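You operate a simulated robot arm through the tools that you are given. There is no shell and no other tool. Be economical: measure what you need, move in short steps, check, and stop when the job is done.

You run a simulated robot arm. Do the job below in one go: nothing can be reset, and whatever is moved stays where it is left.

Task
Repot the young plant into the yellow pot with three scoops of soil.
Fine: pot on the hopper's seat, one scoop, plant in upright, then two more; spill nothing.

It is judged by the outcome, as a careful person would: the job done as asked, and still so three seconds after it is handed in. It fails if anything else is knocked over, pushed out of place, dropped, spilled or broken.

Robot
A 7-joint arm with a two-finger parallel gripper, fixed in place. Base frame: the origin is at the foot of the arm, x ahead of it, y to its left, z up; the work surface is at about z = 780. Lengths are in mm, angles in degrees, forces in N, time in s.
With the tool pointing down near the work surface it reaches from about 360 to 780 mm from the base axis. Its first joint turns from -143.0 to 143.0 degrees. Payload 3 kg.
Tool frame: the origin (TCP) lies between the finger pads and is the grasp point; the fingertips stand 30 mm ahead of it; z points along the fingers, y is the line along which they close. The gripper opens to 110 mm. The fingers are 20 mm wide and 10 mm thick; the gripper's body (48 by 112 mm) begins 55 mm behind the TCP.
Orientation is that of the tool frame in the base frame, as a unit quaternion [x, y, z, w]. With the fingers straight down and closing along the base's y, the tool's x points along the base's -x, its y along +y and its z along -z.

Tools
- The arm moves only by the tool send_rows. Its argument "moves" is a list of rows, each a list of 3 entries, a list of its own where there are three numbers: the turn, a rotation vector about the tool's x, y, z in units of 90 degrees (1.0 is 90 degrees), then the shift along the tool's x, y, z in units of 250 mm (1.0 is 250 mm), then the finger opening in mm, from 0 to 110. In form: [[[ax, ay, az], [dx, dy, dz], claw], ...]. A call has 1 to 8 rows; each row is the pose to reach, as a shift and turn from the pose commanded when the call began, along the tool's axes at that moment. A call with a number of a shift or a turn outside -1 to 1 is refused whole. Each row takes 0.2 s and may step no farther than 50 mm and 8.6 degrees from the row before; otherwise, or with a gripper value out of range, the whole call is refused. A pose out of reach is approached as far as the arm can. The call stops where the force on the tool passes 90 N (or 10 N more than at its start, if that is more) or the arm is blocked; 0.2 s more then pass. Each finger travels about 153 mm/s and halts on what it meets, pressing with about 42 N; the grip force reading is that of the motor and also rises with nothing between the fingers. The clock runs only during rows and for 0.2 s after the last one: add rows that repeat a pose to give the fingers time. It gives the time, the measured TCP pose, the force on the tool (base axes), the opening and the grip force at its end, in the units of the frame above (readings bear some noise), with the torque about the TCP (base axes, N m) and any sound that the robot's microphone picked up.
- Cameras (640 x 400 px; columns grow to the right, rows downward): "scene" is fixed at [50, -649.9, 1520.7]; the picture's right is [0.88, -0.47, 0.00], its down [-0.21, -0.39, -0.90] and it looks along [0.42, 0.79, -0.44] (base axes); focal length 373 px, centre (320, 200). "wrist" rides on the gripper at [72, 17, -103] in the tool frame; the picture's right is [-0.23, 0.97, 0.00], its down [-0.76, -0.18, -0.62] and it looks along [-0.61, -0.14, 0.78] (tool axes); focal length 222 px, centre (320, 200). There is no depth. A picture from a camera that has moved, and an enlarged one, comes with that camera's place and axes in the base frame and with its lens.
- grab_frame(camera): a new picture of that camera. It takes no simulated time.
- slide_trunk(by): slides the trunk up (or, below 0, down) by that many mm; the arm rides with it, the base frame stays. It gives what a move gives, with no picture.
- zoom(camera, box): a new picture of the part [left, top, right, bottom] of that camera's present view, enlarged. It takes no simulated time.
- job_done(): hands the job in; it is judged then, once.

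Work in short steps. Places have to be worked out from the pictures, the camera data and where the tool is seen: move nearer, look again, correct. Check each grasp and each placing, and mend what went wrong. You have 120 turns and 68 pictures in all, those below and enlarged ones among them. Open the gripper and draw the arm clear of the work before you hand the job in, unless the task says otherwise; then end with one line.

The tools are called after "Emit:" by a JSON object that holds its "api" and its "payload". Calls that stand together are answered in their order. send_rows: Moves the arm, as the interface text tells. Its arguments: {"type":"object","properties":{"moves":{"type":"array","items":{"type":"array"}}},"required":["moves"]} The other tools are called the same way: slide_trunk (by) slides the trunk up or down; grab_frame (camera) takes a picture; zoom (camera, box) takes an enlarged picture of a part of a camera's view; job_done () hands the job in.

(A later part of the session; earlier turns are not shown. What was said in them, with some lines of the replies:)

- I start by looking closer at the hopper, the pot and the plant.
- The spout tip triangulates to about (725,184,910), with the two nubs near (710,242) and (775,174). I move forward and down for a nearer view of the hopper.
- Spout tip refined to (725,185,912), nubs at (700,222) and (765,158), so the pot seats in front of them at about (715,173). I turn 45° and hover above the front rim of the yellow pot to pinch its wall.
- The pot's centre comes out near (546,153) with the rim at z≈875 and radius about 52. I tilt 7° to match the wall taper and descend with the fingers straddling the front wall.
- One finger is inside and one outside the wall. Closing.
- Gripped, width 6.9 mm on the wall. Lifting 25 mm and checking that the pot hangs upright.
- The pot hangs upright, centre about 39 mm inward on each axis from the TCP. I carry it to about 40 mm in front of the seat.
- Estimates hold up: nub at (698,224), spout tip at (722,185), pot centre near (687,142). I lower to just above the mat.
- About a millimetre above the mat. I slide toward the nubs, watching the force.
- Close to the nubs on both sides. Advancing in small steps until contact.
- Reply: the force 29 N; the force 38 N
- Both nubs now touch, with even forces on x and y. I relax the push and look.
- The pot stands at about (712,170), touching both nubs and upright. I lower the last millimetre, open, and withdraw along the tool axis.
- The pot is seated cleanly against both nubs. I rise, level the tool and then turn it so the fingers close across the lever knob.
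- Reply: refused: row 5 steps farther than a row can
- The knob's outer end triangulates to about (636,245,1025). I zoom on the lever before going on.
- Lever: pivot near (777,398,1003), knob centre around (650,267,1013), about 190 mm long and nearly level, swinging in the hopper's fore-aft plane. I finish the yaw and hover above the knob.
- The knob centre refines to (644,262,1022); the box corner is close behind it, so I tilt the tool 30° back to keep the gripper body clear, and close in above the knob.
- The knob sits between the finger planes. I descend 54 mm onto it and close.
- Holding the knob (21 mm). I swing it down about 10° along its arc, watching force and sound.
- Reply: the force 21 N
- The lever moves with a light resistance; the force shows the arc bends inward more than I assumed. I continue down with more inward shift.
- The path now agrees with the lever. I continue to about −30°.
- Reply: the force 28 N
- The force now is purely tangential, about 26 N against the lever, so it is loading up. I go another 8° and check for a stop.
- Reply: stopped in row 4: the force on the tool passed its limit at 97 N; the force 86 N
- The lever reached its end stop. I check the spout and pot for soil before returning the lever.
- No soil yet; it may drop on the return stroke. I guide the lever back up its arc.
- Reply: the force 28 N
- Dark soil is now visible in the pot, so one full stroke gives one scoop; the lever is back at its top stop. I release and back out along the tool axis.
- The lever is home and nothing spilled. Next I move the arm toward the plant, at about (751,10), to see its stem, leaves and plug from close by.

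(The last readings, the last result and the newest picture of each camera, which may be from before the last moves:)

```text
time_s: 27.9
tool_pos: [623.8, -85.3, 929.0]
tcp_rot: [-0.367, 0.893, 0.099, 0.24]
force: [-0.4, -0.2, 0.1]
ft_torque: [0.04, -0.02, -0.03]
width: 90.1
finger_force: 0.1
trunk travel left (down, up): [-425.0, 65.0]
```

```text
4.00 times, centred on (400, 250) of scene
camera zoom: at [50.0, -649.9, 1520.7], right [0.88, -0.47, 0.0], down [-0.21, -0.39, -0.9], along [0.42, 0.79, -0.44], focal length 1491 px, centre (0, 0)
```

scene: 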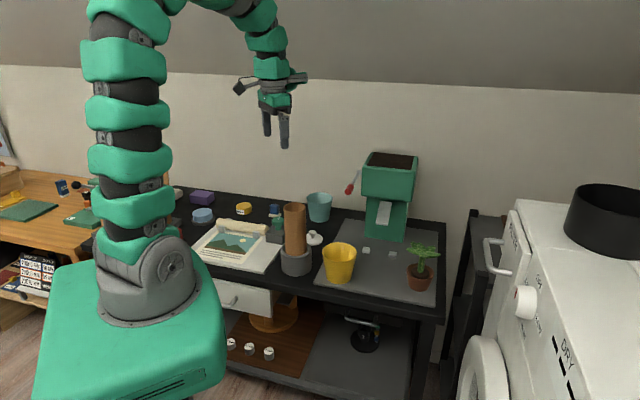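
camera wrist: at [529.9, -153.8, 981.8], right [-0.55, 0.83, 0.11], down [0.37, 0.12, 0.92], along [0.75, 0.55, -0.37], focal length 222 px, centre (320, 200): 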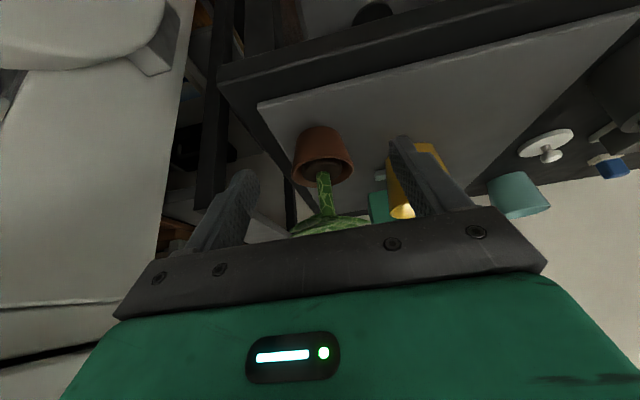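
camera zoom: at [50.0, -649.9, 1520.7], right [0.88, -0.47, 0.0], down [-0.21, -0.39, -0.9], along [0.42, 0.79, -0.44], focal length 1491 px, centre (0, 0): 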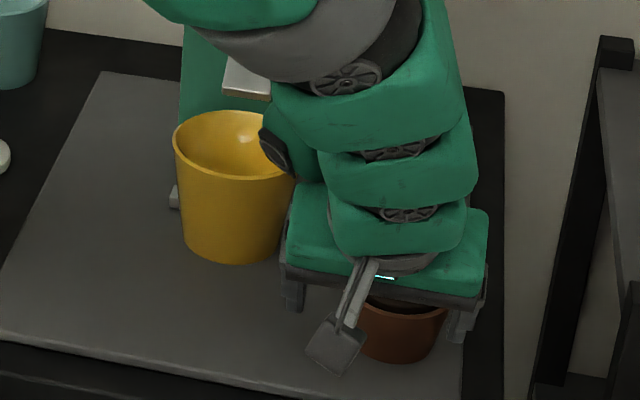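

Combining views, the stem stands at about (745,12) with bare stem from z≈838 to 888. I turn the tool to face straight ahead (+x), then tilt it to 75° so the fingers can go in under the leaves.

Emit:
{"api": "send_rows", "payload": {"moves": [[[0.0417, 0, 0.0722], [-0.04, 0.046, 0.023], 70], [[0.0833, 0, 0.1443], [-0.08, 0.092, 0.046], 70], [[0.125, 0, 0.2165], [-0.12, 0.138, 0.069], 70], [[0.1667, 0, 0.2887], [-0.16, 0.184, 0.092], 70], [[0.2083, 0, 0.3608], [-0.2, 0.23, 0.115], 70], [[0.25, 0, 0.433], [-0.238, 0.274, 0.137], 70]]}}

Emit:
{"api": "send_rows", "payload": {"moves": [[[0, -0.0833, 0], [0, 0, 0], 70], [[0, -0.1667, 0], [0, 0, 0], 70], [[0, -0.25, 0], [0, 0, 0], 70], [[0, -0.3333, 0], [0, 0, 0], 70], [[0, -0.4167, 0], [0, 0, 0], 70], [[0, -0.5, 0], [0, 0, 0], 70]]}}

Emit:
{"api": "grab_frame", "payload": {"camera": "wrist"}}

Emit:
{"api": "grab_frame", "payload": {"camera": "scene"}}

```text
time_s: 29.3
tool_pos: [621.4, 7.7, 930.0]
tcp_rot: [0.003, 0.966, 0.001, 0.259]
force: [0.5, -1.1, -0.7]
ft_torque: [0.05, 0.0, 0.04]
width: 70.1
finger_force: 0.1
trunk travel left (down, up): [-425.0, 65.0]
```

```text
time_s: 30.7
tool_pos: [622.2, 9.7, 930.4]
tcp_rot: [0.002, 0.792, 0.0, 0.61]
force: [0.2, 0.3, 0.7]
ft_torque: [0.01, -0.01, -0.02]
width: 70.1
finger_force: 0.0
trunk travel left (down, up): [-425.0, 65.0]
```

```text
27 pictures are left
camera wrist: at [503.2, 27.7, 886.7], right [0.06, 0.97, 0.22], down [-0.41, -0.18, 0.9], along [0.91, -0.15, 0.39], focal length 222 px, centre (320, 200)
```

wrist: 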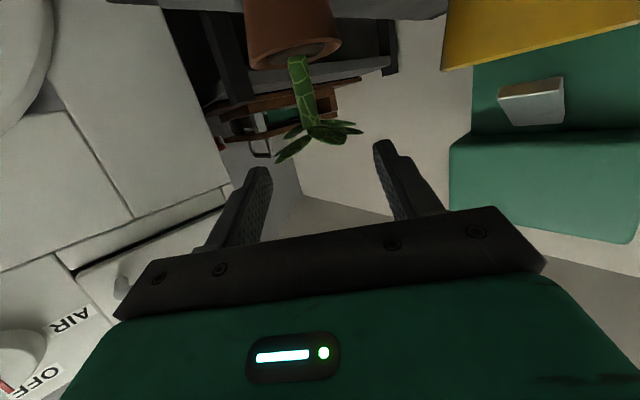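

```text
26 pictures are left
```

scene: 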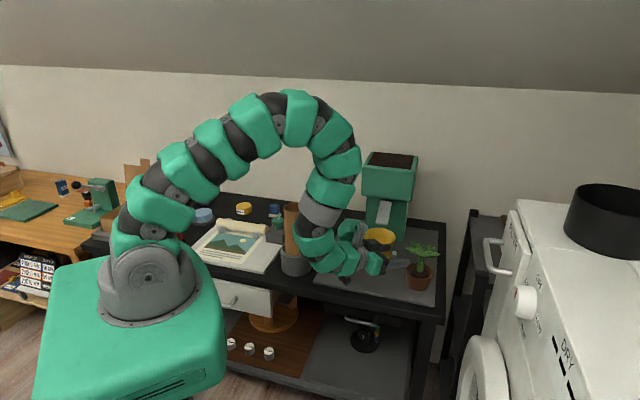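

From this side view plus the scene ray, the stem is at (737.5, 2), bare from z≈843 to 895. I line up with it and advance in two stages.

Emit:
{"api": "send_rows", "payload": {"moves": [[[0, 0, 0], [0.06, -0.016, 0.024], 60], [[0, 0, 0], [0.12, -0.032, 0.049], 60], [[0, 0, 0], [0.12, -0.032, 0.129], 60], [[0, 0, 0], [0.12, -0.032, 0.229], 60]]}}

Emit:
{"api": "grab_frame", "payload": {"camera": "wrist"}}

Emit:
{"api": "zoom", "payload": {"camera": "scene", "box": [360, 210, 460, 310]}}

```text
time_s: 31.7
tool_pos: [668.5, 1.9, 883.8]
tcp_rot: [0.002, 0.793, 0.0, 0.609]
force: [0.8, -0.1, 0.3]
ft_torque: [-0.02, -0.01, -0.02]
width: 60.2
finger_force: 0.1
trunk travel left (down, up): [-425.0, 65.0]
```

```text
25 pictures are left
camera wrist: at [550.5, 19.8, 840.8], right [0.06, 0.97, 0.22], down [-0.41, -0.18, 0.9], along [0.91, -0.15, 0.38], focal length 222 px, centre (320, 200)
```

wrist: 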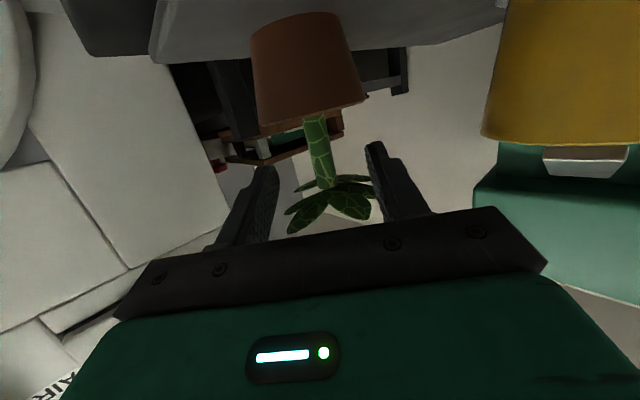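

```text
4.00 times, centred on (410, 260) of scene
camera zoom: at [50.0, -649.9, 1520.7], right [0.88, -0.47, 0.0], down [-0.21, -0.39, -0.9], along [0.42, 0.79, -0.44], focal length 1491 px, centre (-40, -40)
```

zoom: 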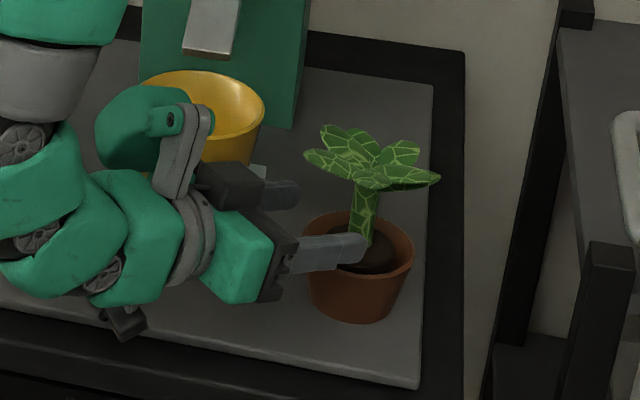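

Stem is centred between the fingers and the leaves are above them. I advance 55 mm so the stem lies 15 mm past the TCP, then close.

Emit:
{"api": "send_rows", "payload": {"moves": [[[0, 0, 0], [-0.007, 0, 0.075], 60], [[0, 0, 0], [-0.015, 0, 0.15], 60], [[0, 0, 0], [-0.022, 0, 0.22], 60], [[0, 0, 0], [-0.022, 0, 0.22], 35], [[0, 0, 0], [-0.022, 0, 0.22], 8], [[0, 0, 0], [-0.022, 0, 0.22], 8]]}}

Emit:
{"api": "grab_frame", "payload": {"camera": "wrist"}}

Emit:
{"api": "zoom", "payload": {"camera": "scene", "box": [360, 210, 460, 310]}}

```text
time_s: 33.1
tool_pos: [724.7, 1.9, 875.9]
tcp_rot: [0.002, 0.793, -0.001, 0.609]
force: [0.4, 0.5, 0.0]
ft_torque: [0.02, 0.01, 0.01]
width: 17.0
finger_force: 42.0
trunk travel left (down, up): [-425.0, 65.0]
```

```text
23 pictures are left
camera wrist: at [604.8, 19.8, 832.4], right [0.06, 0.97, 0.22], down [-0.41, -0.18, 0.9], along [0.91, -0.14, 0.38], focal length 222 px, centre (320, 200)
```

wrist: 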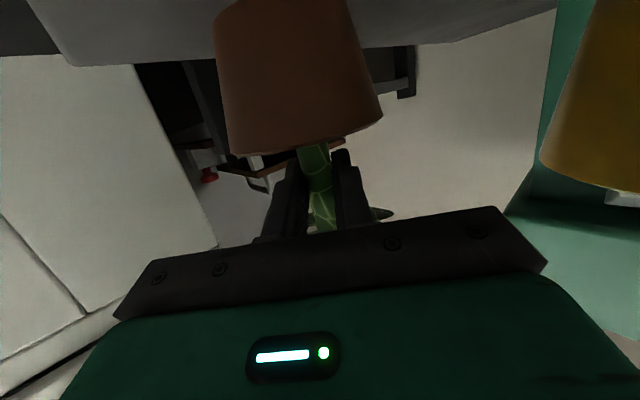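

```text
4.00 times, centred on (410, 260) of scene
camera zoom: at [50.0, -649.9, 1520.7], right [0.88, -0.47, 0.0], down [-0.21, -0.39, -0.9], along [0.42, 0.79, -0.44], focal length 1491 px, centre (-40, -40)
```

zoom: 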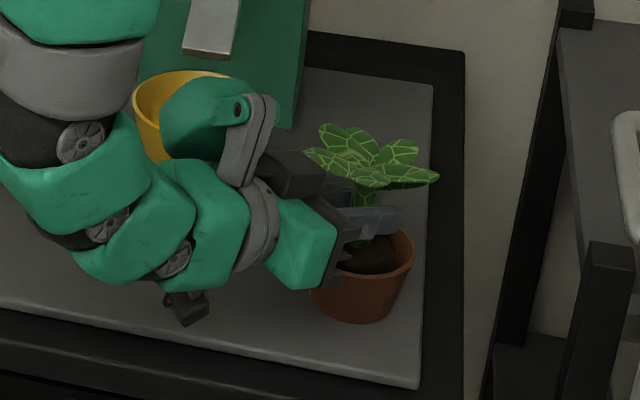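

Stem gripped at 17 mm. I lift straight up slowly 30 mm and look whether only the plug comes out.

Emit:
{"api": "send_rows", "payload": {"moves": [[[0, 0, 0], [-0.029, 0, -0.0078], 8], [[0, 0, 0], [-0.058, 0, -0.0155], 8], [[0, 0, 0], [-0.087, 0, -0.0233], 8], [[0, 0, 0], [-0.116, 0, -0.0311], 8]]}}

Emit:
{"api": "zoom", "payload": {"camera": "scene", "box": [360, 210, 460, 310]}}

```text
time_s: 34.1
tool_pos: [724.9, 1.6, 907.2]
tcp_rot: [0.002, 0.794, -0.001, 0.608]
force: [0.6, -0.4, -1.4]
ft_torque: [-0.03, -0.02, -0.02]
width: 16.8
finger_force: 42.3
trunk travel left (down, up): [-425.0, 65.0]
```

```text
4.00 times, centred on (410, 260) of scene
camera zoom: at [50.0, -649.9, 1520.7], right [0.88, -0.47, 0.0], down [-0.21, -0.39, -0.9], along [0.42, 0.79, -0.44], focal length 1491 px, centre (-40, -40)
```

zoom: 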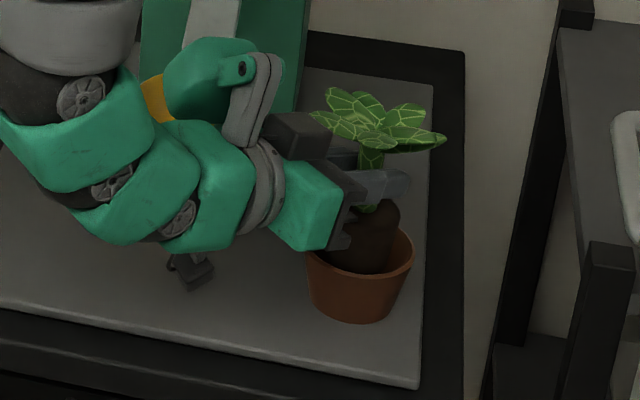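

Only the plug comes out; brown pot stays. I lift 75 mm more, then check the height of the plug bottom.

Emit:
{"api": "send_rows", "payload": {"moves": [[[0, 0, 0], [-0.097, 0, -0.026], 8], [[0, 0, 0], [-0.193, 0, -0.052], 8], [[0, 0, 0], [-0.29, 0, -0.078], 8]]}}

Emit:
{"api": "zoom", "payload": {"camera": "scene", "box": [340, 180, 460, 300]}}

```text
time_s: 34.9
tool_pos: [722.5, 1.4, 983.1]
tcp_rot: [0.002, 0.793, -0.001, 0.609]
force: [-0.3, -0.7, -1.6]
ft_torque: [0.03, 0.0, 0.02]
width: 16.9
finger_force: 41.9
trunk travel left (down, up): [-425.0, 65.0]
```

```text
3.33 times, centred on (400, 240) of scene
camera zoom: at [50.0, -649.9, 1520.7], right [0.88, -0.47, 0.0], down [-0.21, -0.39, -0.9], along [0.42, 0.79, -0.44], focal length 1243 px, centre (53, 67)
```

zoom: 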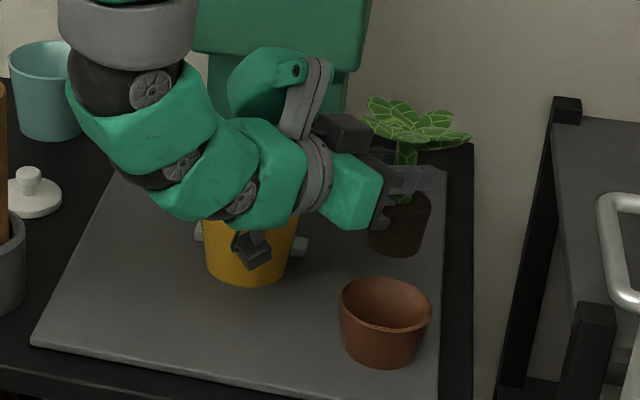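

Plug bottom is about 78 mm below the TCP (z≈905), clear of the 875 rim. I carry the plant to just in front of the yellow pot.

Emit:
{"api": "send_rows", "payload": {"moves": [[[0, 0, 0], [0.008, 0.07, -0.03], 8], [[0, 0, 0], [0.02, 0.18, -0.075], 8], [[0, 0, 0], [0.034, 0.31, -0.129], 8], [[0, 0, 0], [0.048, 0.43, -0.178], 8], [[0, 0, 0], [0.056, 0.505, -0.21], 8], [[0, 0, 0], [0.06, 0.54, -0.224], 8]]}}

Emit:
{"api": "zoom", "payload": {"camera": "scene", "box": [310, 150, 450, 290]}}

Emit:
{"api": "grab_frame", "payload": {"camera": "wrist"}}

```text
time_s: 36.3
tool_pos: [665.4, 137.9, 981.3]
tcp_rot: [0.001, 0.794, 0.0, 0.609]
force: [-0.3, 0.1, -0.5]
ft_torque: [-0.04, -0.03, 0.02]
width: 17.1
finger_force: 41.5
trunk travel left (down, up): [-425.0, 65.0]
```

```text
2.86 times, centred on (380, 220) of scene
camera zoom: at [50.0, -649.9, 1520.7], right [0.88, -0.47, 0.0], down [-0.21, -0.39, -0.9], along [0.42, 0.79, -0.44], focal length 1065 px, centre (149, 143)
```

zoom: 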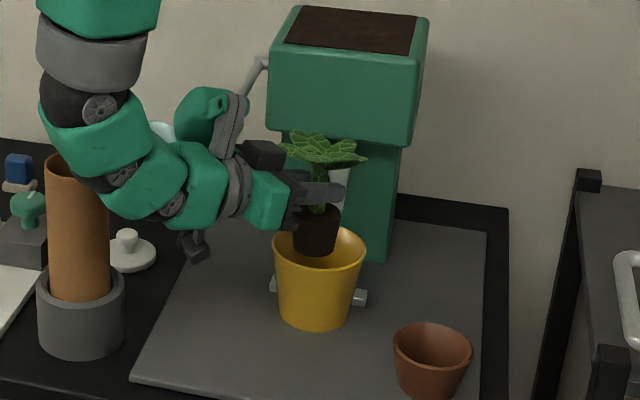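

```text
18 pictures are left
camera wrist: at [546.8, 155.0, 938.8], right [0.06, 0.97, 0.22], down [-0.41, -0.18, 0.9], along [0.91, -0.15, 0.38], focal length 222 px, centre (320, 200)
```

wrist: 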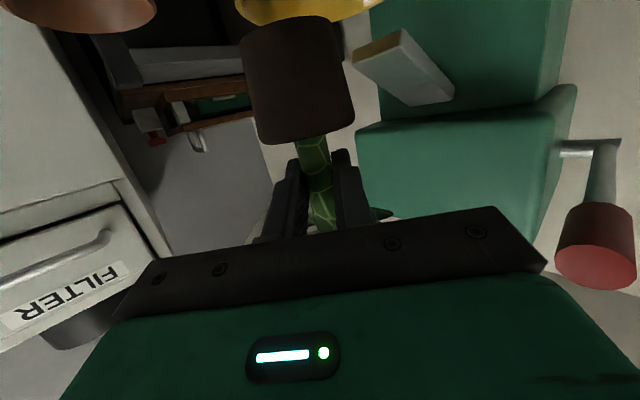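

The plant hangs in front of the pot, with the spout clear to the right. I shift it over the front half of the pot opening (stem about 20 mm in front of centre) and lower to just above the rim.

Emit:
{"api": "send_rows", "payload": {"moves": [[[0, 0, 0], [-0.009, 0.038, 0.033], 8], [[0, 0, 0], [-0.0176, 0.076, 0.0657], 8], [[0, 0, 0], [0.03, 0.076, 0.079], 8], [[0, 0, 0], [0.0794, 0.076, 0.0917], 8]]}}

Emit:
{"api": "zoom", "payload": {"camera": "scene", "box": [340, 170, 420, 270]}}

Emit:
{"api": "grab_frame", "payload": {"camera": "wrist"}}

```text
time_s: 37.3
tool_pos: [683.4, 155.9, 957.0]
tcp_rot: [0.003, 0.793, -0.001, 0.61]
force: [0.5, 0.3, -0.6]
ft_torque: [0.02, 0.0, -0.03]
width: 17.0
finger_force: 42.3
trunk travel left (down, up): [-425.0, 65.0]
```

```text
4.00 times, centred on (380, 220) of scene
camera zoom: at [50.0, -649.9, 1520.7], right [0.88, -0.47, 0.0], down [-0.21, -0.39, -0.9], along [0.42, 0.79, -0.44], focal length 1491 px, centre (80, 120)
```

zoom: 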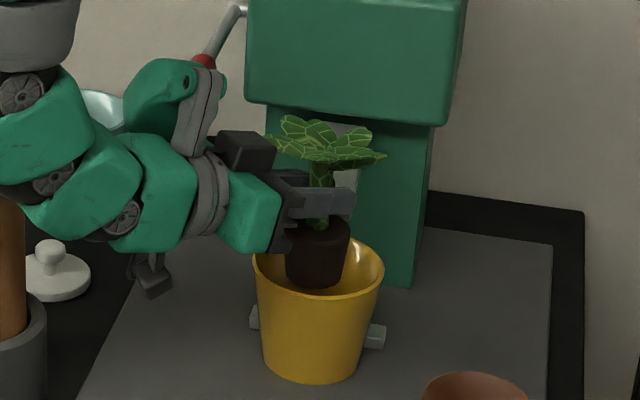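

```text
16 pictures are left
camera wrist: at [564.7, 174.2, 914.4], right [0.06, 0.97, 0.22], down [-0.41, -0.18, 0.9], along [0.91, -0.15, 0.38], focal length 222 px, centre (320, 200)
```

wrist: 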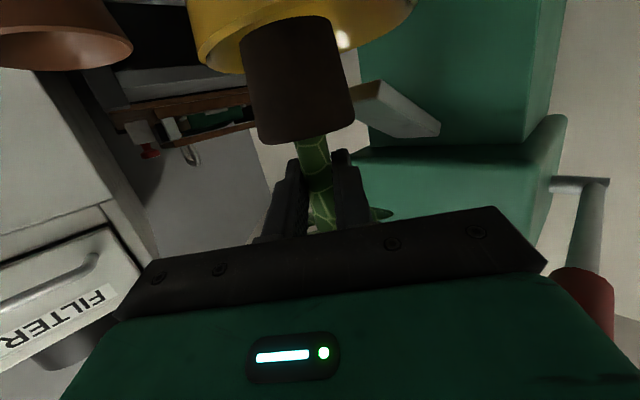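

The plug is over the mouth, about 17 mm in front of centre with its bottom at z≈880. I lower in short stages watching the force.

Emit:
{"api": "send_rows", "payload": {"moves": [[[0, 0, 0], [0.032, 0, 0.0087], 8], [[0, 0, 0], [0.064, 0, 0.0173], 8], [[0, 0, 0], [0.097, 0, 0.026], 8]]}}

Emit:
{"api": "send_rows", "payload": {"moves": [[[0, 0, 0], [0.025, 0, 0.0067], 8], [[0, 0, 0], [0.05, 0, 0.0134], 8], [[0, 0, 0], [0.066, 0, 0.0178], 8]]}}

Emit:
{"api": "zoom", "payload": {"camera": "scene", "box": [340, 170, 420, 270]}}

```text
time_s: 38.1
tool_pos: [682.1, 156.2, 932.3]
tcp_rot: [0.002, 0.794, -0.001, 0.608]
force: [-0.2, 0.1, 0.0]
ft_torque: [-0.02, 0.02, -0.02]
width: 17.3
finger_force: 42.3
trunk travel left (down, up): [-425.0, 65.0]
```

```text
time_s: 38.9
tool_pos: [683.9, 157.1, 915.5]
tcp_rot: [0.001, 0.793, 0.0, 0.609]
force: [-0.1, 0.6, -0.4]
ft_torque: [-0.01, 0.03, 0.01]
width: 17.2
finger_force: 42.1
trunk travel left (down, up): [-425.0, 65.0]
```

```text
4.00 times, centred on (380, 220) of scene
camera zoom: at [50.0, -649.9, 1520.7], right [0.88, -0.47, 0.0], down [-0.21, -0.39, -0.9], along [0.42, 0.79, -0.44], focal length 1491 px, centre (80, 120)
```

zoom: 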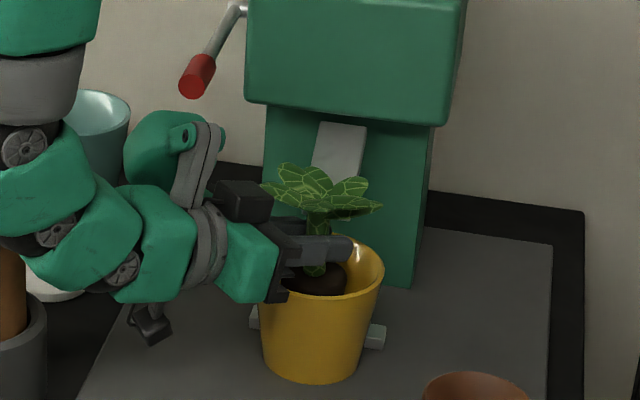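

No contact with spout or rim. I continue down 20 mm with a slight shift toward the centre.

Emit:
{"api": "send_rows", "payload": {"moves": [[[0, 0, 0], [0.02, 0.006, 0.013], 8], [[0, 0, 0], [0.047, 0.012, 0.0245], 8], [[0, 0, 0], [0.074, 0.012, 0.032], 8]]}}

Emit:
{"api": "send_rows", "payload": {"moves": [[[0, 0, 0], [0.012, 0, 0.003], 8], [[0, 0, 0], [0.024, 0, 0.0065], 8], [[0, 0, 0], [0.024, 0, 0.0065], 8]]}}

```text
time_s: 39.7
tool_pos: [686.7, 159.0, 893.9]
tcp_rot: [0.001, 0.793, 0.0, 0.609]
force: [-0.4, 0.9, -0.7]
ft_torque: [-0.05, 0.02, 0.02]
width: 17.1
finger_force: 42.6
trunk travel left (down, up): [-425.0, 65.0]
```

```text
time_s: 40.5
tool_pos: [687.2, 159.0, 890.1]
tcp_rot: [0.001, 0.792, 0.001, 0.611]
force: [-0.1, -1.0, 14.7]
ft_torque: [-0.4, 0.32, 0.04]
width: 17.1
finger_force: 42.0
trunk travel left (down, up): [-425.0, 65.0]
```

A 15 N upward force with torque suggests contact toward the front rim. I look closely before going on.

Emit:
{"api": "zoom", "payload": {"camera": "scene", "box": [360, 190, 410, 250]}}

Emit:
{"api": "grab_frame", "payload": {"camera": "wrist"}}

```text
6.67 times, centred on (385, 220) of scene
camera zoom: at [50.0, -649.9, 1520.7], right [0.88, -0.47, 0.0], down [-0.21, -0.39, -0.9], along [0.42, 0.79, -0.44], focal length 2486 px, centre (-113, 67)
```

zoom: 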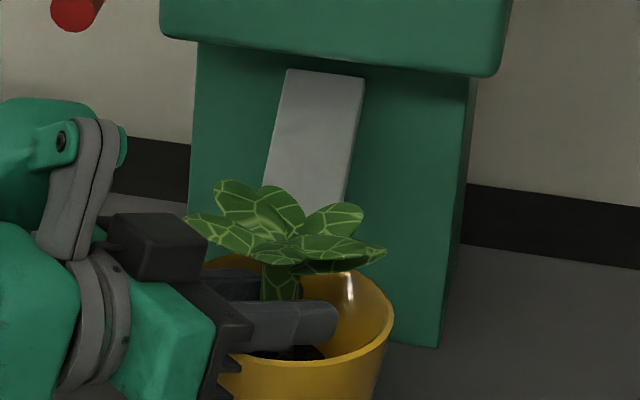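

```text
13 pictures are left
camera wrist: at [567.8, 176.7, 846.4], right [0.06, 0.97, 0.22], down [-0.41, -0.18, 0.9], along [0.91, -0.15, 0.39], focal length 222 px, centre (320, 200)
```

wrist: 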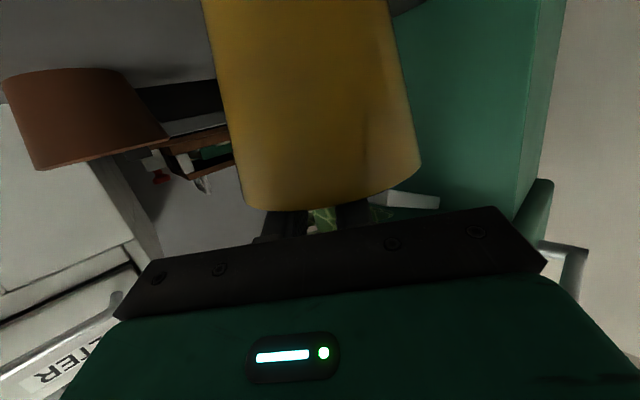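

The right finger is resting on the front rim, with the plug about 8 mm above the soil at most. I unload by 2 mm, then open slowly so the plug settles onto the soil.

Emit:
{"api": "send_rows", "payload": {"moves": [[[0, 0, 0], [-0.008, 0, -0.002], 8], [[0, 0, 0], [-0.008, 0, -0.002], 16], [[0, 0, 0], [-0.008, 0, -0.002], 18], [[0, 0, 0], [-0.008, 0, -0.002], 20], [[0, 0, 0], [-0.008, 0, -0.002], 24], [[0, 0, 0], [-0.008, 0, -0.002], 26], [[0, 0, 0], [-0.008, 0, -0.002], 26]]}}

Emit:
{"api": "zoom", "payload": {"camera": "scene", "box": [360, 190, 410, 250]}}

```text
time_s: 42.1
tool_pos: [685.3, 158.5, 889.4]
tcp_rot: [0.001, 0.793, 0.0, 0.609]
force: [0.6, 1.4, 1.2]
ft_torque: [-0.02, 0.0, 0.02]
width: 25.3
finger_force: 0.0
trunk travel left (down, up): [-425.0, 65.0]
```

```text
6.67 times, centred on (385, 220) of scene
camera zoom: at [50.0, -649.9, 1520.7], right [0.88, -0.47, 0.0], down [-0.21, -0.39, -0.9], along [0.42, 0.79, -0.44], focal length 2486 px, centre (-113, 67)
```

zoom: 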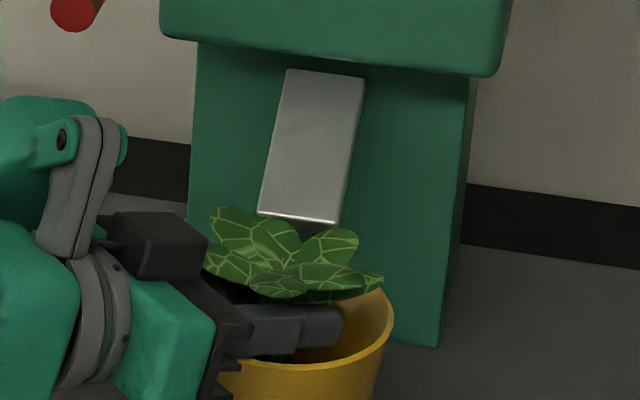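

The plant settled about 12 mm lower, upright, leaves now just below the spout tip. I withdraw along the finger axis gently.

Emit:
{"api": "send_rows", "payload": {"moves": [[[0, 0, 0], [0, 0, -0.03], 26], [[0, 0, 0], [0, 0, -0.07], 26], [[0, 0, 0], [0, 0, -0.12], 26]]}}

Emit:
{"api": "zoom", "payload": {"camera": "scene", "box": [360, 190, 410, 250]}}

```text
time_s: 42.9
tool_pos: [656.9, 158.5, 899.9]
tcp_rot: [0.002, 0.793, 0.0, 0.61]
force: [0.3, 0.3, -0.3]
ft_torque: [0.02, 0.01, 0.0]
width: 25.9
finger_force: 0.1
trunk travel left (down, up): [-425.0, 65.0]
```

```text
6.67 times, centred on (385, 220) of scene
camera zoom: at [50.0, -649.9, 1520.7], right [0.88, -0.47, 0.0], down [-0.21, -0.39, -0.9], along [0.42, 0.79, -0.44], focal length 2486 px, centre (-113, 67)
```

zoom: 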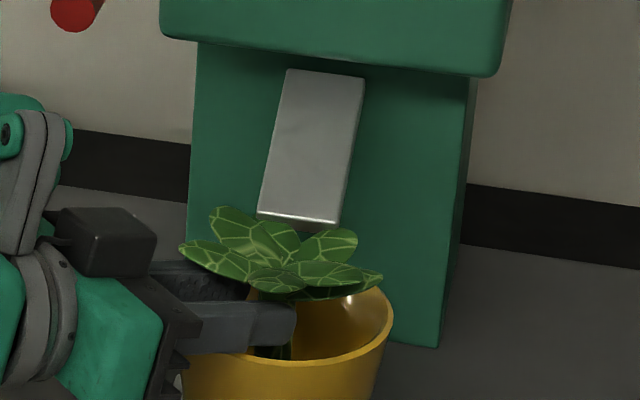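

Plant stays put. I finish withdrawing, then go up and return to the lever approach pose.

Emit:
{"api": "send_rows", "payload": {"moves": [[[0, 0, 0], [0, 0, -0.1], 26], [[0, 0, 0], [0, 0, -0.2], 40], [[0, 0, 0], [0, 0, -0.3], 70]]}}

Emit:
{"api": "send_rows", "payload": {"moves": [[[0, 0.0833, 0], [-0.127, 0, -0.041], 70], [[0, 0.1667, 0], [-0.254, 0, -0.082], 70], [[0, 0.25, 0], [-0.381, 0, -0.123], 70], [[0, 0.3333, 0], [-0.508, 0, -0.164], 70], [[0, 0.4167, 0], [-0.635, 0, -0.205], 70], [[0, 0.5, 0], [-0.762, 0, -0.246], 70]]}}

Emit:
{"api": "send_rows", "payload": {"moves": [[[-0.0417, 0, -0.0722], [-0.014, 0.043, 0.01], 70], [[-0.0833, 0, -0.1443], [-0.028, 0.087, 0.02], 70], [[-0.125, 0, -0.2165], [-0.042, 0.13, 0.031], 70], [[-0.1667, 0, -0.2887], [-0.056, 0.173, 0.041], 70], [[-0.2083, 0, -0.3608], [-0.07, 0.217, 0.052], 70], [[-0.25, 0, -0.433], [-0.084, 0.26, 0.062], 70]]}}

Emit:
{"api": "grab_frame", "payload": {"camera": "wrist"}}

```text
time_s: 43.7
tool_pos: [584.5, 156.8, 918.0]
tcp_rot: [0.002, 0.793, -0.001, 0.609]
force: [0.4, 0.4, 0.2]
ft_torque: [0.06, 0.09, 0.0]
width: 70.1
finger_force: 0.1
trunk travel left (down, up): [-425.0, 65.0]
```

```text
time_s: 45.1
tool_pos: [574.1, 159.0, 1117.8]
tcp_rot: [0.003, 0.966, 0.001, 0.258]
force: [-0.8, 0.3, 0.4]
ft_torque: [0.01, 0.01, 0.02]
width: 70.1
finger_force: 0.0
trunk travel left (down, up): [-425.0, 65.0]
```

```text
time_s: 46.5
tool_pos: [602.1, 224.9, 1116.0]
tcp_rot: [-0.369, 0.892, 0.099, 0.24]
force: [-0.5, 0.9, -0.3]
ft_torque: [-0.02, -0.01, -0.01]
width: 70.1
finger_force: 0.0
trunk travel left (down, up): [-425.0, 65.0]
```

```text
10 pictures are left
camera wrist: at [508.3, 156.6, 1168.5], right [-0.55, 0.83, 0.11], down [0.37, 0.12, 0.92], along [0.75, 0.55, -0.37], focal length 222 px, centre (320, 200)
```

wrist: 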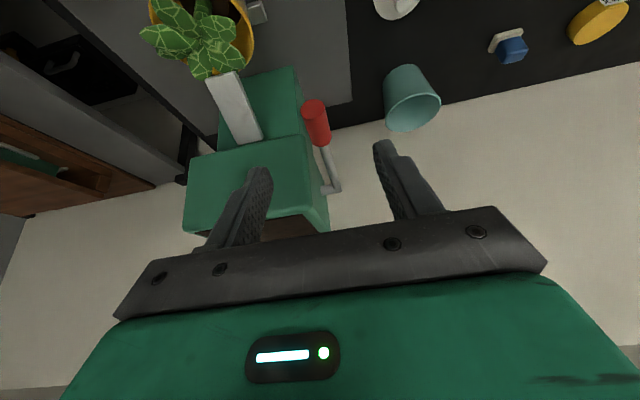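

Lever and camera view match the earlier pose, and the plant stands upright in the pot. I grip the knob again.

Emit:
{"api": "send_rows", "payload": {"moves": [[[0, 0, 0], [-0.002, -0.006, 0.15], 70], [[0, 0, 0], [-0.003, -0.012, 0.3], 70], [[0, 0, 0], [-0.005, -0.017, 0.44], 70], [[0, 0, 0], [-0.005, -0.017, 0.44], 40], [[0, 0, 0], [-0.005, -0.017, 0.44], 15], [[0, 0, 0], [-0.005, -0.017, 0.44], 15]]}}

```text
time_s: 47.9
tool_pos: [642.4, 261.5, 1018.9]
tcp_rot: [-0.369, 0.893, 0.098, 0.238]
force: [-13.9, 13.6, 0.3]
ft_torque: [-0.42, 0.32, -0.11]
width: 21.0
finger_force: 41.9
trunk travel left (down, up): [-425.0, 65.0]
```

Gripped at 21 mm, with a small side load that I relieve by 2 mm. I pull the lever down its arc for scoop two.

Emit:
{"api": "send_rows", "payload": {"moves": [[[0, 0, 0], [0.05, 0.006, 0.09], 15], [[0, 0, 0], [0.084, 0.007, 0.177], 15], [[0, 0, 0], [0.107, 0.007, 0.267], 15], [[0, 0, 0], [0.118, 0.007, 0.346], 15], [[0, 0, 0], [0.12, 0.007, 0.384], 15], [[0, 0, 0], [0.119, 0.007, 0.41], 15], [[0, 0, 0], [0.119, 0.007, 0.41], 15]]}}

```text
time_s: 49.5
tool_pos: [659.2, 277.7, 918.7]
tcp_rot: [-0.368, 0.893, 0.099, 0.241]
force: [-8.6, -11.9, 24.2]
ft_torque: [-0.11, 0.13, 0.13]
width: 21.3
finger_force: 42.0
trunk travel left (down, up): [-425.0, 65.0]
```

Force is the same as at the previous near-stop. I press a little further to be sure that the stroke is complete.

Emit:
{"api": "send_rows", "payload": {"moves": [[[0, 0, 0], [0, 0, 0.02], 15], [[0, 0, 0], [-0.001, 0, 0.035], 15], [[0, 0, 0], [-0.001, 0, 0.035], 15]]}}

```text
time_s: 50.3
tool_pos: [662.9, 280.4, 909.6]
tcp_rot: [-0.367, 0.893, 0.098, 0.241]
force: [-4.5, -14.3, 23.1]
ft_torque: [0.03, 0.25, 0.24]
width: 21.0
finger_force: 42.1
trunk travel left (down, up): [-425.0, 65.0]
```

The force is unchanged, so the lever is probably still moving. A few more millimetres.

Emit:
{"api": "send_rows", "payload": {"moves": [[[0, 0, 0], [-0.001, 0, 0.015], 15], [[0, 0, 0], [-0.003, 0, 0.03], 15], [[0, 0, 0], [-0.003, 0, 0.03], 15]]}}

Emit:
{"api": "grab_frame", "payload": {"camera": "wrist"}}

```text
time_s: 51.1
tool_pos: [664.8, 282.3, 906.9]
tcp_rot: [-0.366, 0.893, 0.099, 0.243]
force: [-23.4, -38.1, 52.8]
ft_torque: [0.56, -0.06, 0.32]
width: 21.0
finger_force: 42.3
trunk travel left (down, up): [-425.0, 65.0]
```

```text
9 pictures are left
camera wrist: at [570.8, 214.4, 960.1], right [-0.55, 0.83, 0.11], down [0.37, 0.11, 0.92], along [0.75, 0.55, -0.37], focal length 222 px, centre (320, 200)
```

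wrist: 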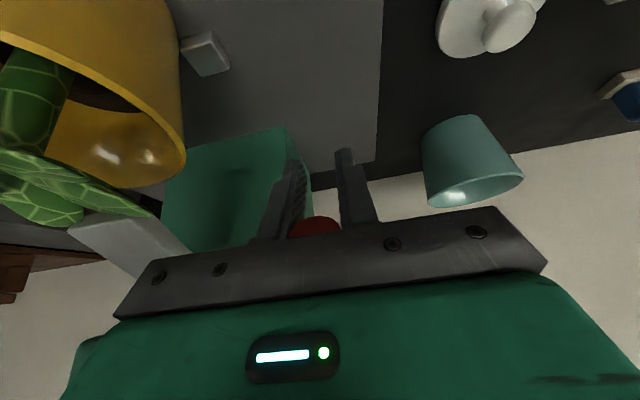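

Stop reached (about 69 N). I guide the lever back up.

Emit:
{"api": "send_rows", "payload": {"moves": [[[0, 0, 0], [0, 0, -0.067], 15], [[0, 0, 0], [-0.007, 0, -0.133], 15], [[0, 0, 0], [-0.019, 0, -0.199], 15], [[0, 0, 0], [-0.037, 0, -0.263], 15], [[0, 0, 0], [-0.06, 0, -0.326], 15], [[0, 0, 0], [-0.089, 0, -0.386], 15], [[0, 0, 0], [-0.105, 0, -0.415], 15], [[0, 0, 0], [-0.105, 0, -0.415], 15]]}}

Emit:
{"api": "grab_frame", "payload": {"camera": "wrist"}}

```text
time_s: 52.9
tool_pos: [646.4, 265.3, 1003.8]
tcp_rot: [-0.369, 0.893, 0.1, 0.239]
force: [3.0, -0.7, -26.3]
ft_torque: [0.06, 0.08, -0.02]
width: 21.1
finger_force: 42.0
trunk travel left (down, up): [-425.0, 65.0]
```

```text
8 pictures are left
camera wrist: at [553.6, 197.8, 1057.3], right [-0.55, 0.83, 0.12], down [0.37, 0.12, 0.92], along [0.75, 0.55, -0.38], focal length 222 px, centre (320, 200)
```

wrist: 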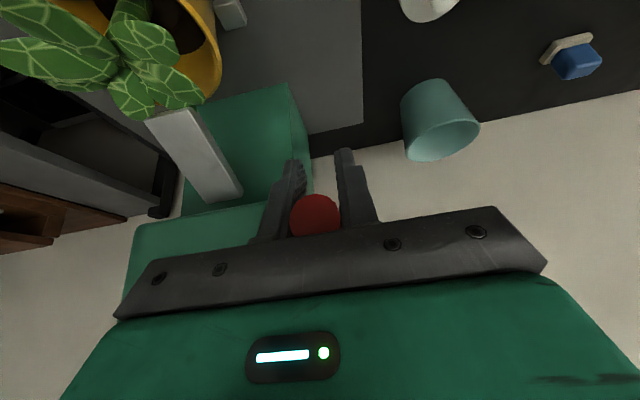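

I check the soil level in the pot from the scene camera.

Emit:
{"api": "zoom", "payload": {"camera": "scene", "box": [355, 190, 415, 270]}}

```text
5.00 times, centred on (385, 230) of scene
camera zoom: at [50.0, -649.9, 1520.7], right [0.88, -0.47, 0.0], down [-0.21, -0.39, -0.9], along [0.42, 0.79, -0.44], focal length 1864 px, centre (-5, 50)
```

zoom: 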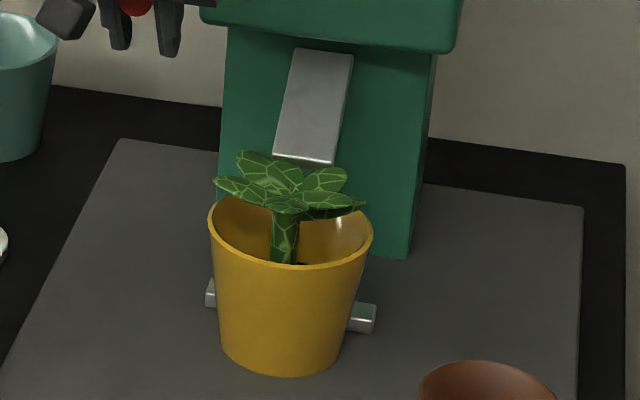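

The soil level is hard to judge from here; I will compare wrist views at the lever-down pose. I regrip the knob in the pad centre for the third stroke.

Emit:
{"api": "send_rows", "payload": {"moves": [[[0, 0, 0], [0, 0, 0], 30], [[0, 0, 0], [0, 0, 0], 40], [[0, 0, 0], [-0.01, 0, -0.05], 40], [[0, 0, 0], [-0.01, 0, -0.05], 40], [[0, 0, 0], [-0.01, 0, -0.05], 15], [[0, 0, 0], [-0.01, 0, -0.05], 15]]}}

```text
time_s: 54.3
tool_pos: [641.5, 263.3, 1016.9]
tcp_rot: [-0.368, 0.893, 0.098, 0.24]
force: [-4.0, 6.6, 0.1]
ft_torque: [-0.05, 0.12, 0.06]
width: 21.3
finger_force: 42.2
trunk travel left (down, up): [-425.0, 65.0]
```

Regripped without load. Third pull down the arc.

Emit:
{"api": "send_rows", "payload": {"moves": [[[0, 0, 0], [0.05, 0.003, 0.09], 15], [[0, 0, 0], [0.084, 0.003, 0.177], 15], [[0, 0, 0], [0.107, 0.003, 0.267], 15], [[0, 0, 0], [0.118, 0.003, 0.346], 15], [[0, 0, 0], [0.12, 0.003, 0.384], 15], [[0, 0, 0], [0.119, 0.003, 0.41], 15], [[0, 0, 0], [0.118, 0.003, 0.43], 15]]}}

Emit:
{"api": "send_rows", "payload": {"moves": [[[0, 0, 0], [-0.001, 0, 0.015], 15], [[0, 0, 0], [-0.003, 0, 0.03], 15], [[0, 0, 0], [-0.003, 0, 0.03], 15]]}}

```text
time_s: 55.9
tool_pos: [662.9, 282.4, 911.6]
tcp_rot: [-0.368, 0.893, 0.099, 0.241]
force: [-9.3, -10.3, 21.6]
ft_torque: [-0.1, 0.11, 0.09]
width: 21.7
finger_force: 42.1
trunk travel left (down, up): [-425.0, 65.0]
```

```text
time_s: 56.7
tool_pos: [663.0, 282.6, 909.7]
tcp_rot: [-0.367, 0.893, 0.099, 0.243]
force: [-21.7, -32.0, 53.4]
ft_torque: [0.26, -0.03, 0.25]
width: 21.2
finger_force: 42.5
trunk travel left (down, up): [-425.0, 65.0]
```

Stop reached again (about 66 N). I take the comparison frame at this pose.

Emit:
{"api": "grab_frame", "payload": {"camera": "wrist"}}

```text
6 pictures are left
camera wrist: at [569.4, 215.2, 961.0], right [-0.55, 0.83, 0.11], down [0.37, 0.11, 0.92], along [0.75, 0.55, -0.37], focal length 222 px, centre (320, 200)
```

wrist: 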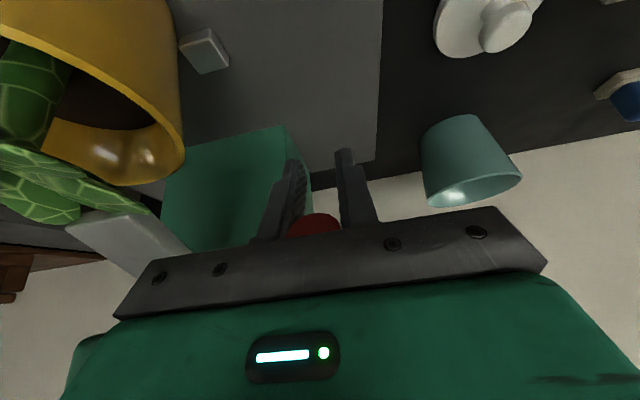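

The soil level is clearly higher than at the same point of stroke two, so scoop two landed. I return the lever for scoop three.

Emit:
{"api": "send_rows", "payload": {"moves": [[[0, 0, 0], [0, 0, -0.067], 15], [[0, 0, 0], [-0.007, 0, -0.133], 15], [[0, 0, 0], [-0.019, 0, -0.199], 15], [[0, 0, 0], [-0.037, 0, -0.263], 15], [[0, 0, 0], [-0.06, 0, -0.326], 15], [[0, 0, 0], [-0.089, 0, -0.386], 15], [[0, 0, 0], [-0.105, 0, -0.415], 15], [[0, 0, 0], [-0.105, 0, -0.415], 15]]}}

Emit:
{"api": "send_rows", "payload": {"moves": [[[0, 0, 0], [0.004, 0, 0.012], 30], [[0, 0, 0], [0.004, 0, 0.012], 60], [[0, 0, 0], [0.004, 0, 0.012], 70], [[0, 0, 0], [0, 0, -0.15], 70], [[0, 0, 0], [0, 0, -0.32], 70], [[0, 0, 0], [0, 0, -0.5], 70]]}}

Emit:
{"api": "grab_frame", "payload": {"camera": "wrist"}}

Emit:
{"api": "zoom", "payload": {"camera": "scene", "box": [330, 150, 450, 300]}}

```text
time_s: 58.5
tool_pos: [646.2, 264.6, 1004.7]
tcp_rot: [-0.369, 0.893, 0.099, 0.238]
force: [5.5, -1.8, -29.3]
ft_torque: [0.09, 0.14, -0.07]
width: 21.3
finger_force: 42.2
trunk travel left (down, up): [-425.0, 65.0]
```

```text
time_s: 59.9
tool_pos: [598.1, 222.1, 1115.7]
tcp_rot: [-0.368, 0.893, 0.099, 0.24]
force: [-0.2, -0.3, 0.3]
ft_torque: [-0.03, 0.01, 0.02]
width: 69.8
finger_force: 0.1
trunk travel left (down, up): [-425.0, 65.0]
```

```text
5 pictures are left
camera wrist: at [505.4, 153.5, 1168.3], right [-0.55, 0.83, 0.11], down [0.37, 0.12, 0.92], along [0.75, 0.55, -0.37], focal length 222 px, centre (320, 200)
```

wrist: 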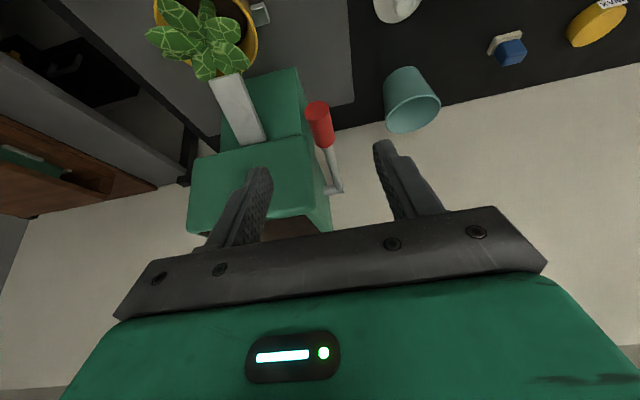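

```text
2.67 times, centred on (390, 225) of scene
camera zoom: at [50.0, -649.9, 1520.7], right [0.88, -0.47, 0.0], down [-0.21, -0.39, -0.9], along [0.42, 0.79, -0.44], focal length 994 px, centre (133, 133)
```

zoom: 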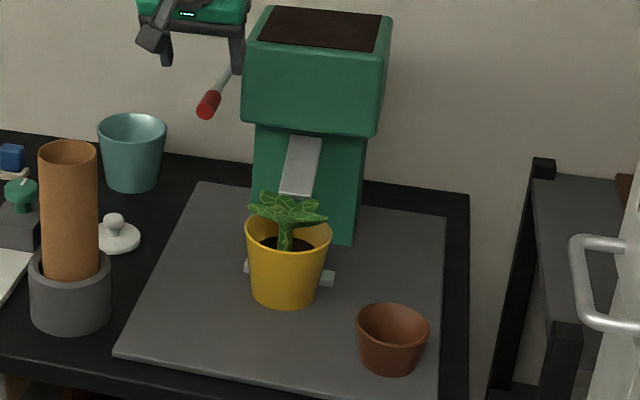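

All three scoops are in, the plant is upright, and nothing is spilled or displaced. I draw the arm further clear and take one last close look.

Emit:
{"api": "send_rows", "payload": {"moves": [[[0, 0, 0], [0, 0, -0.15], 70], [[0, 0, 0], [0, 0, -0.3], 70], [[0, 0, 0], [0, 0, -0.45], 70]]}}

Emit:
{"api": "zoom", "payload": {"camera": "scene", "box": [350, 190, 420, 270]}}

```text
time_s: 60.7
tool_pos: [560.9, 181.9, 1213.4]
tcp_rot: [-0.368, 0.893, 0.099, 0.239]
force: [-0.4, -0.2, -0.1]
ft_torque: [0.0, 0.04, -0.01]
width: 70.0
finger_force: 0.0
trunk travel left (down, up): [-425.0, 65.0]
```

```text
5.00 times, centred on (385, 230) of scene
camera zoom: at [50.0, -649.9, 1520.7], right [0.88, -0.47, 0.0], down [-0.21, -0.39, -0.9], along [0.42, 0.79, -0.44], focal length 1864 px, centre (-5, 50)
```

zoom: 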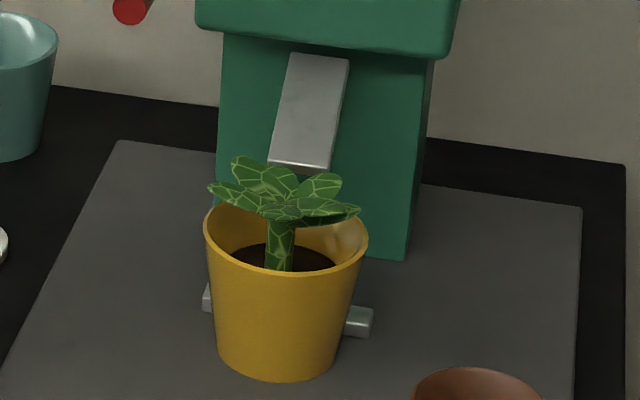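

The plant stands upright in the pot on its seat, soil is in and the mat is clean. Handing in.

Emit:
{"api": "job_done", "payload": {}}

```text
The job is handed in.
```

The young plant is upright in the yellow pot on the hopper's seat, with one scoop of soil under it and two around it. I saw no spills. The hopper appears to have shifted about 3 mm from the lever pulls, and the pot moved with it. The plant dropped about 12 mm onto the soil when I let go, and settled upright.
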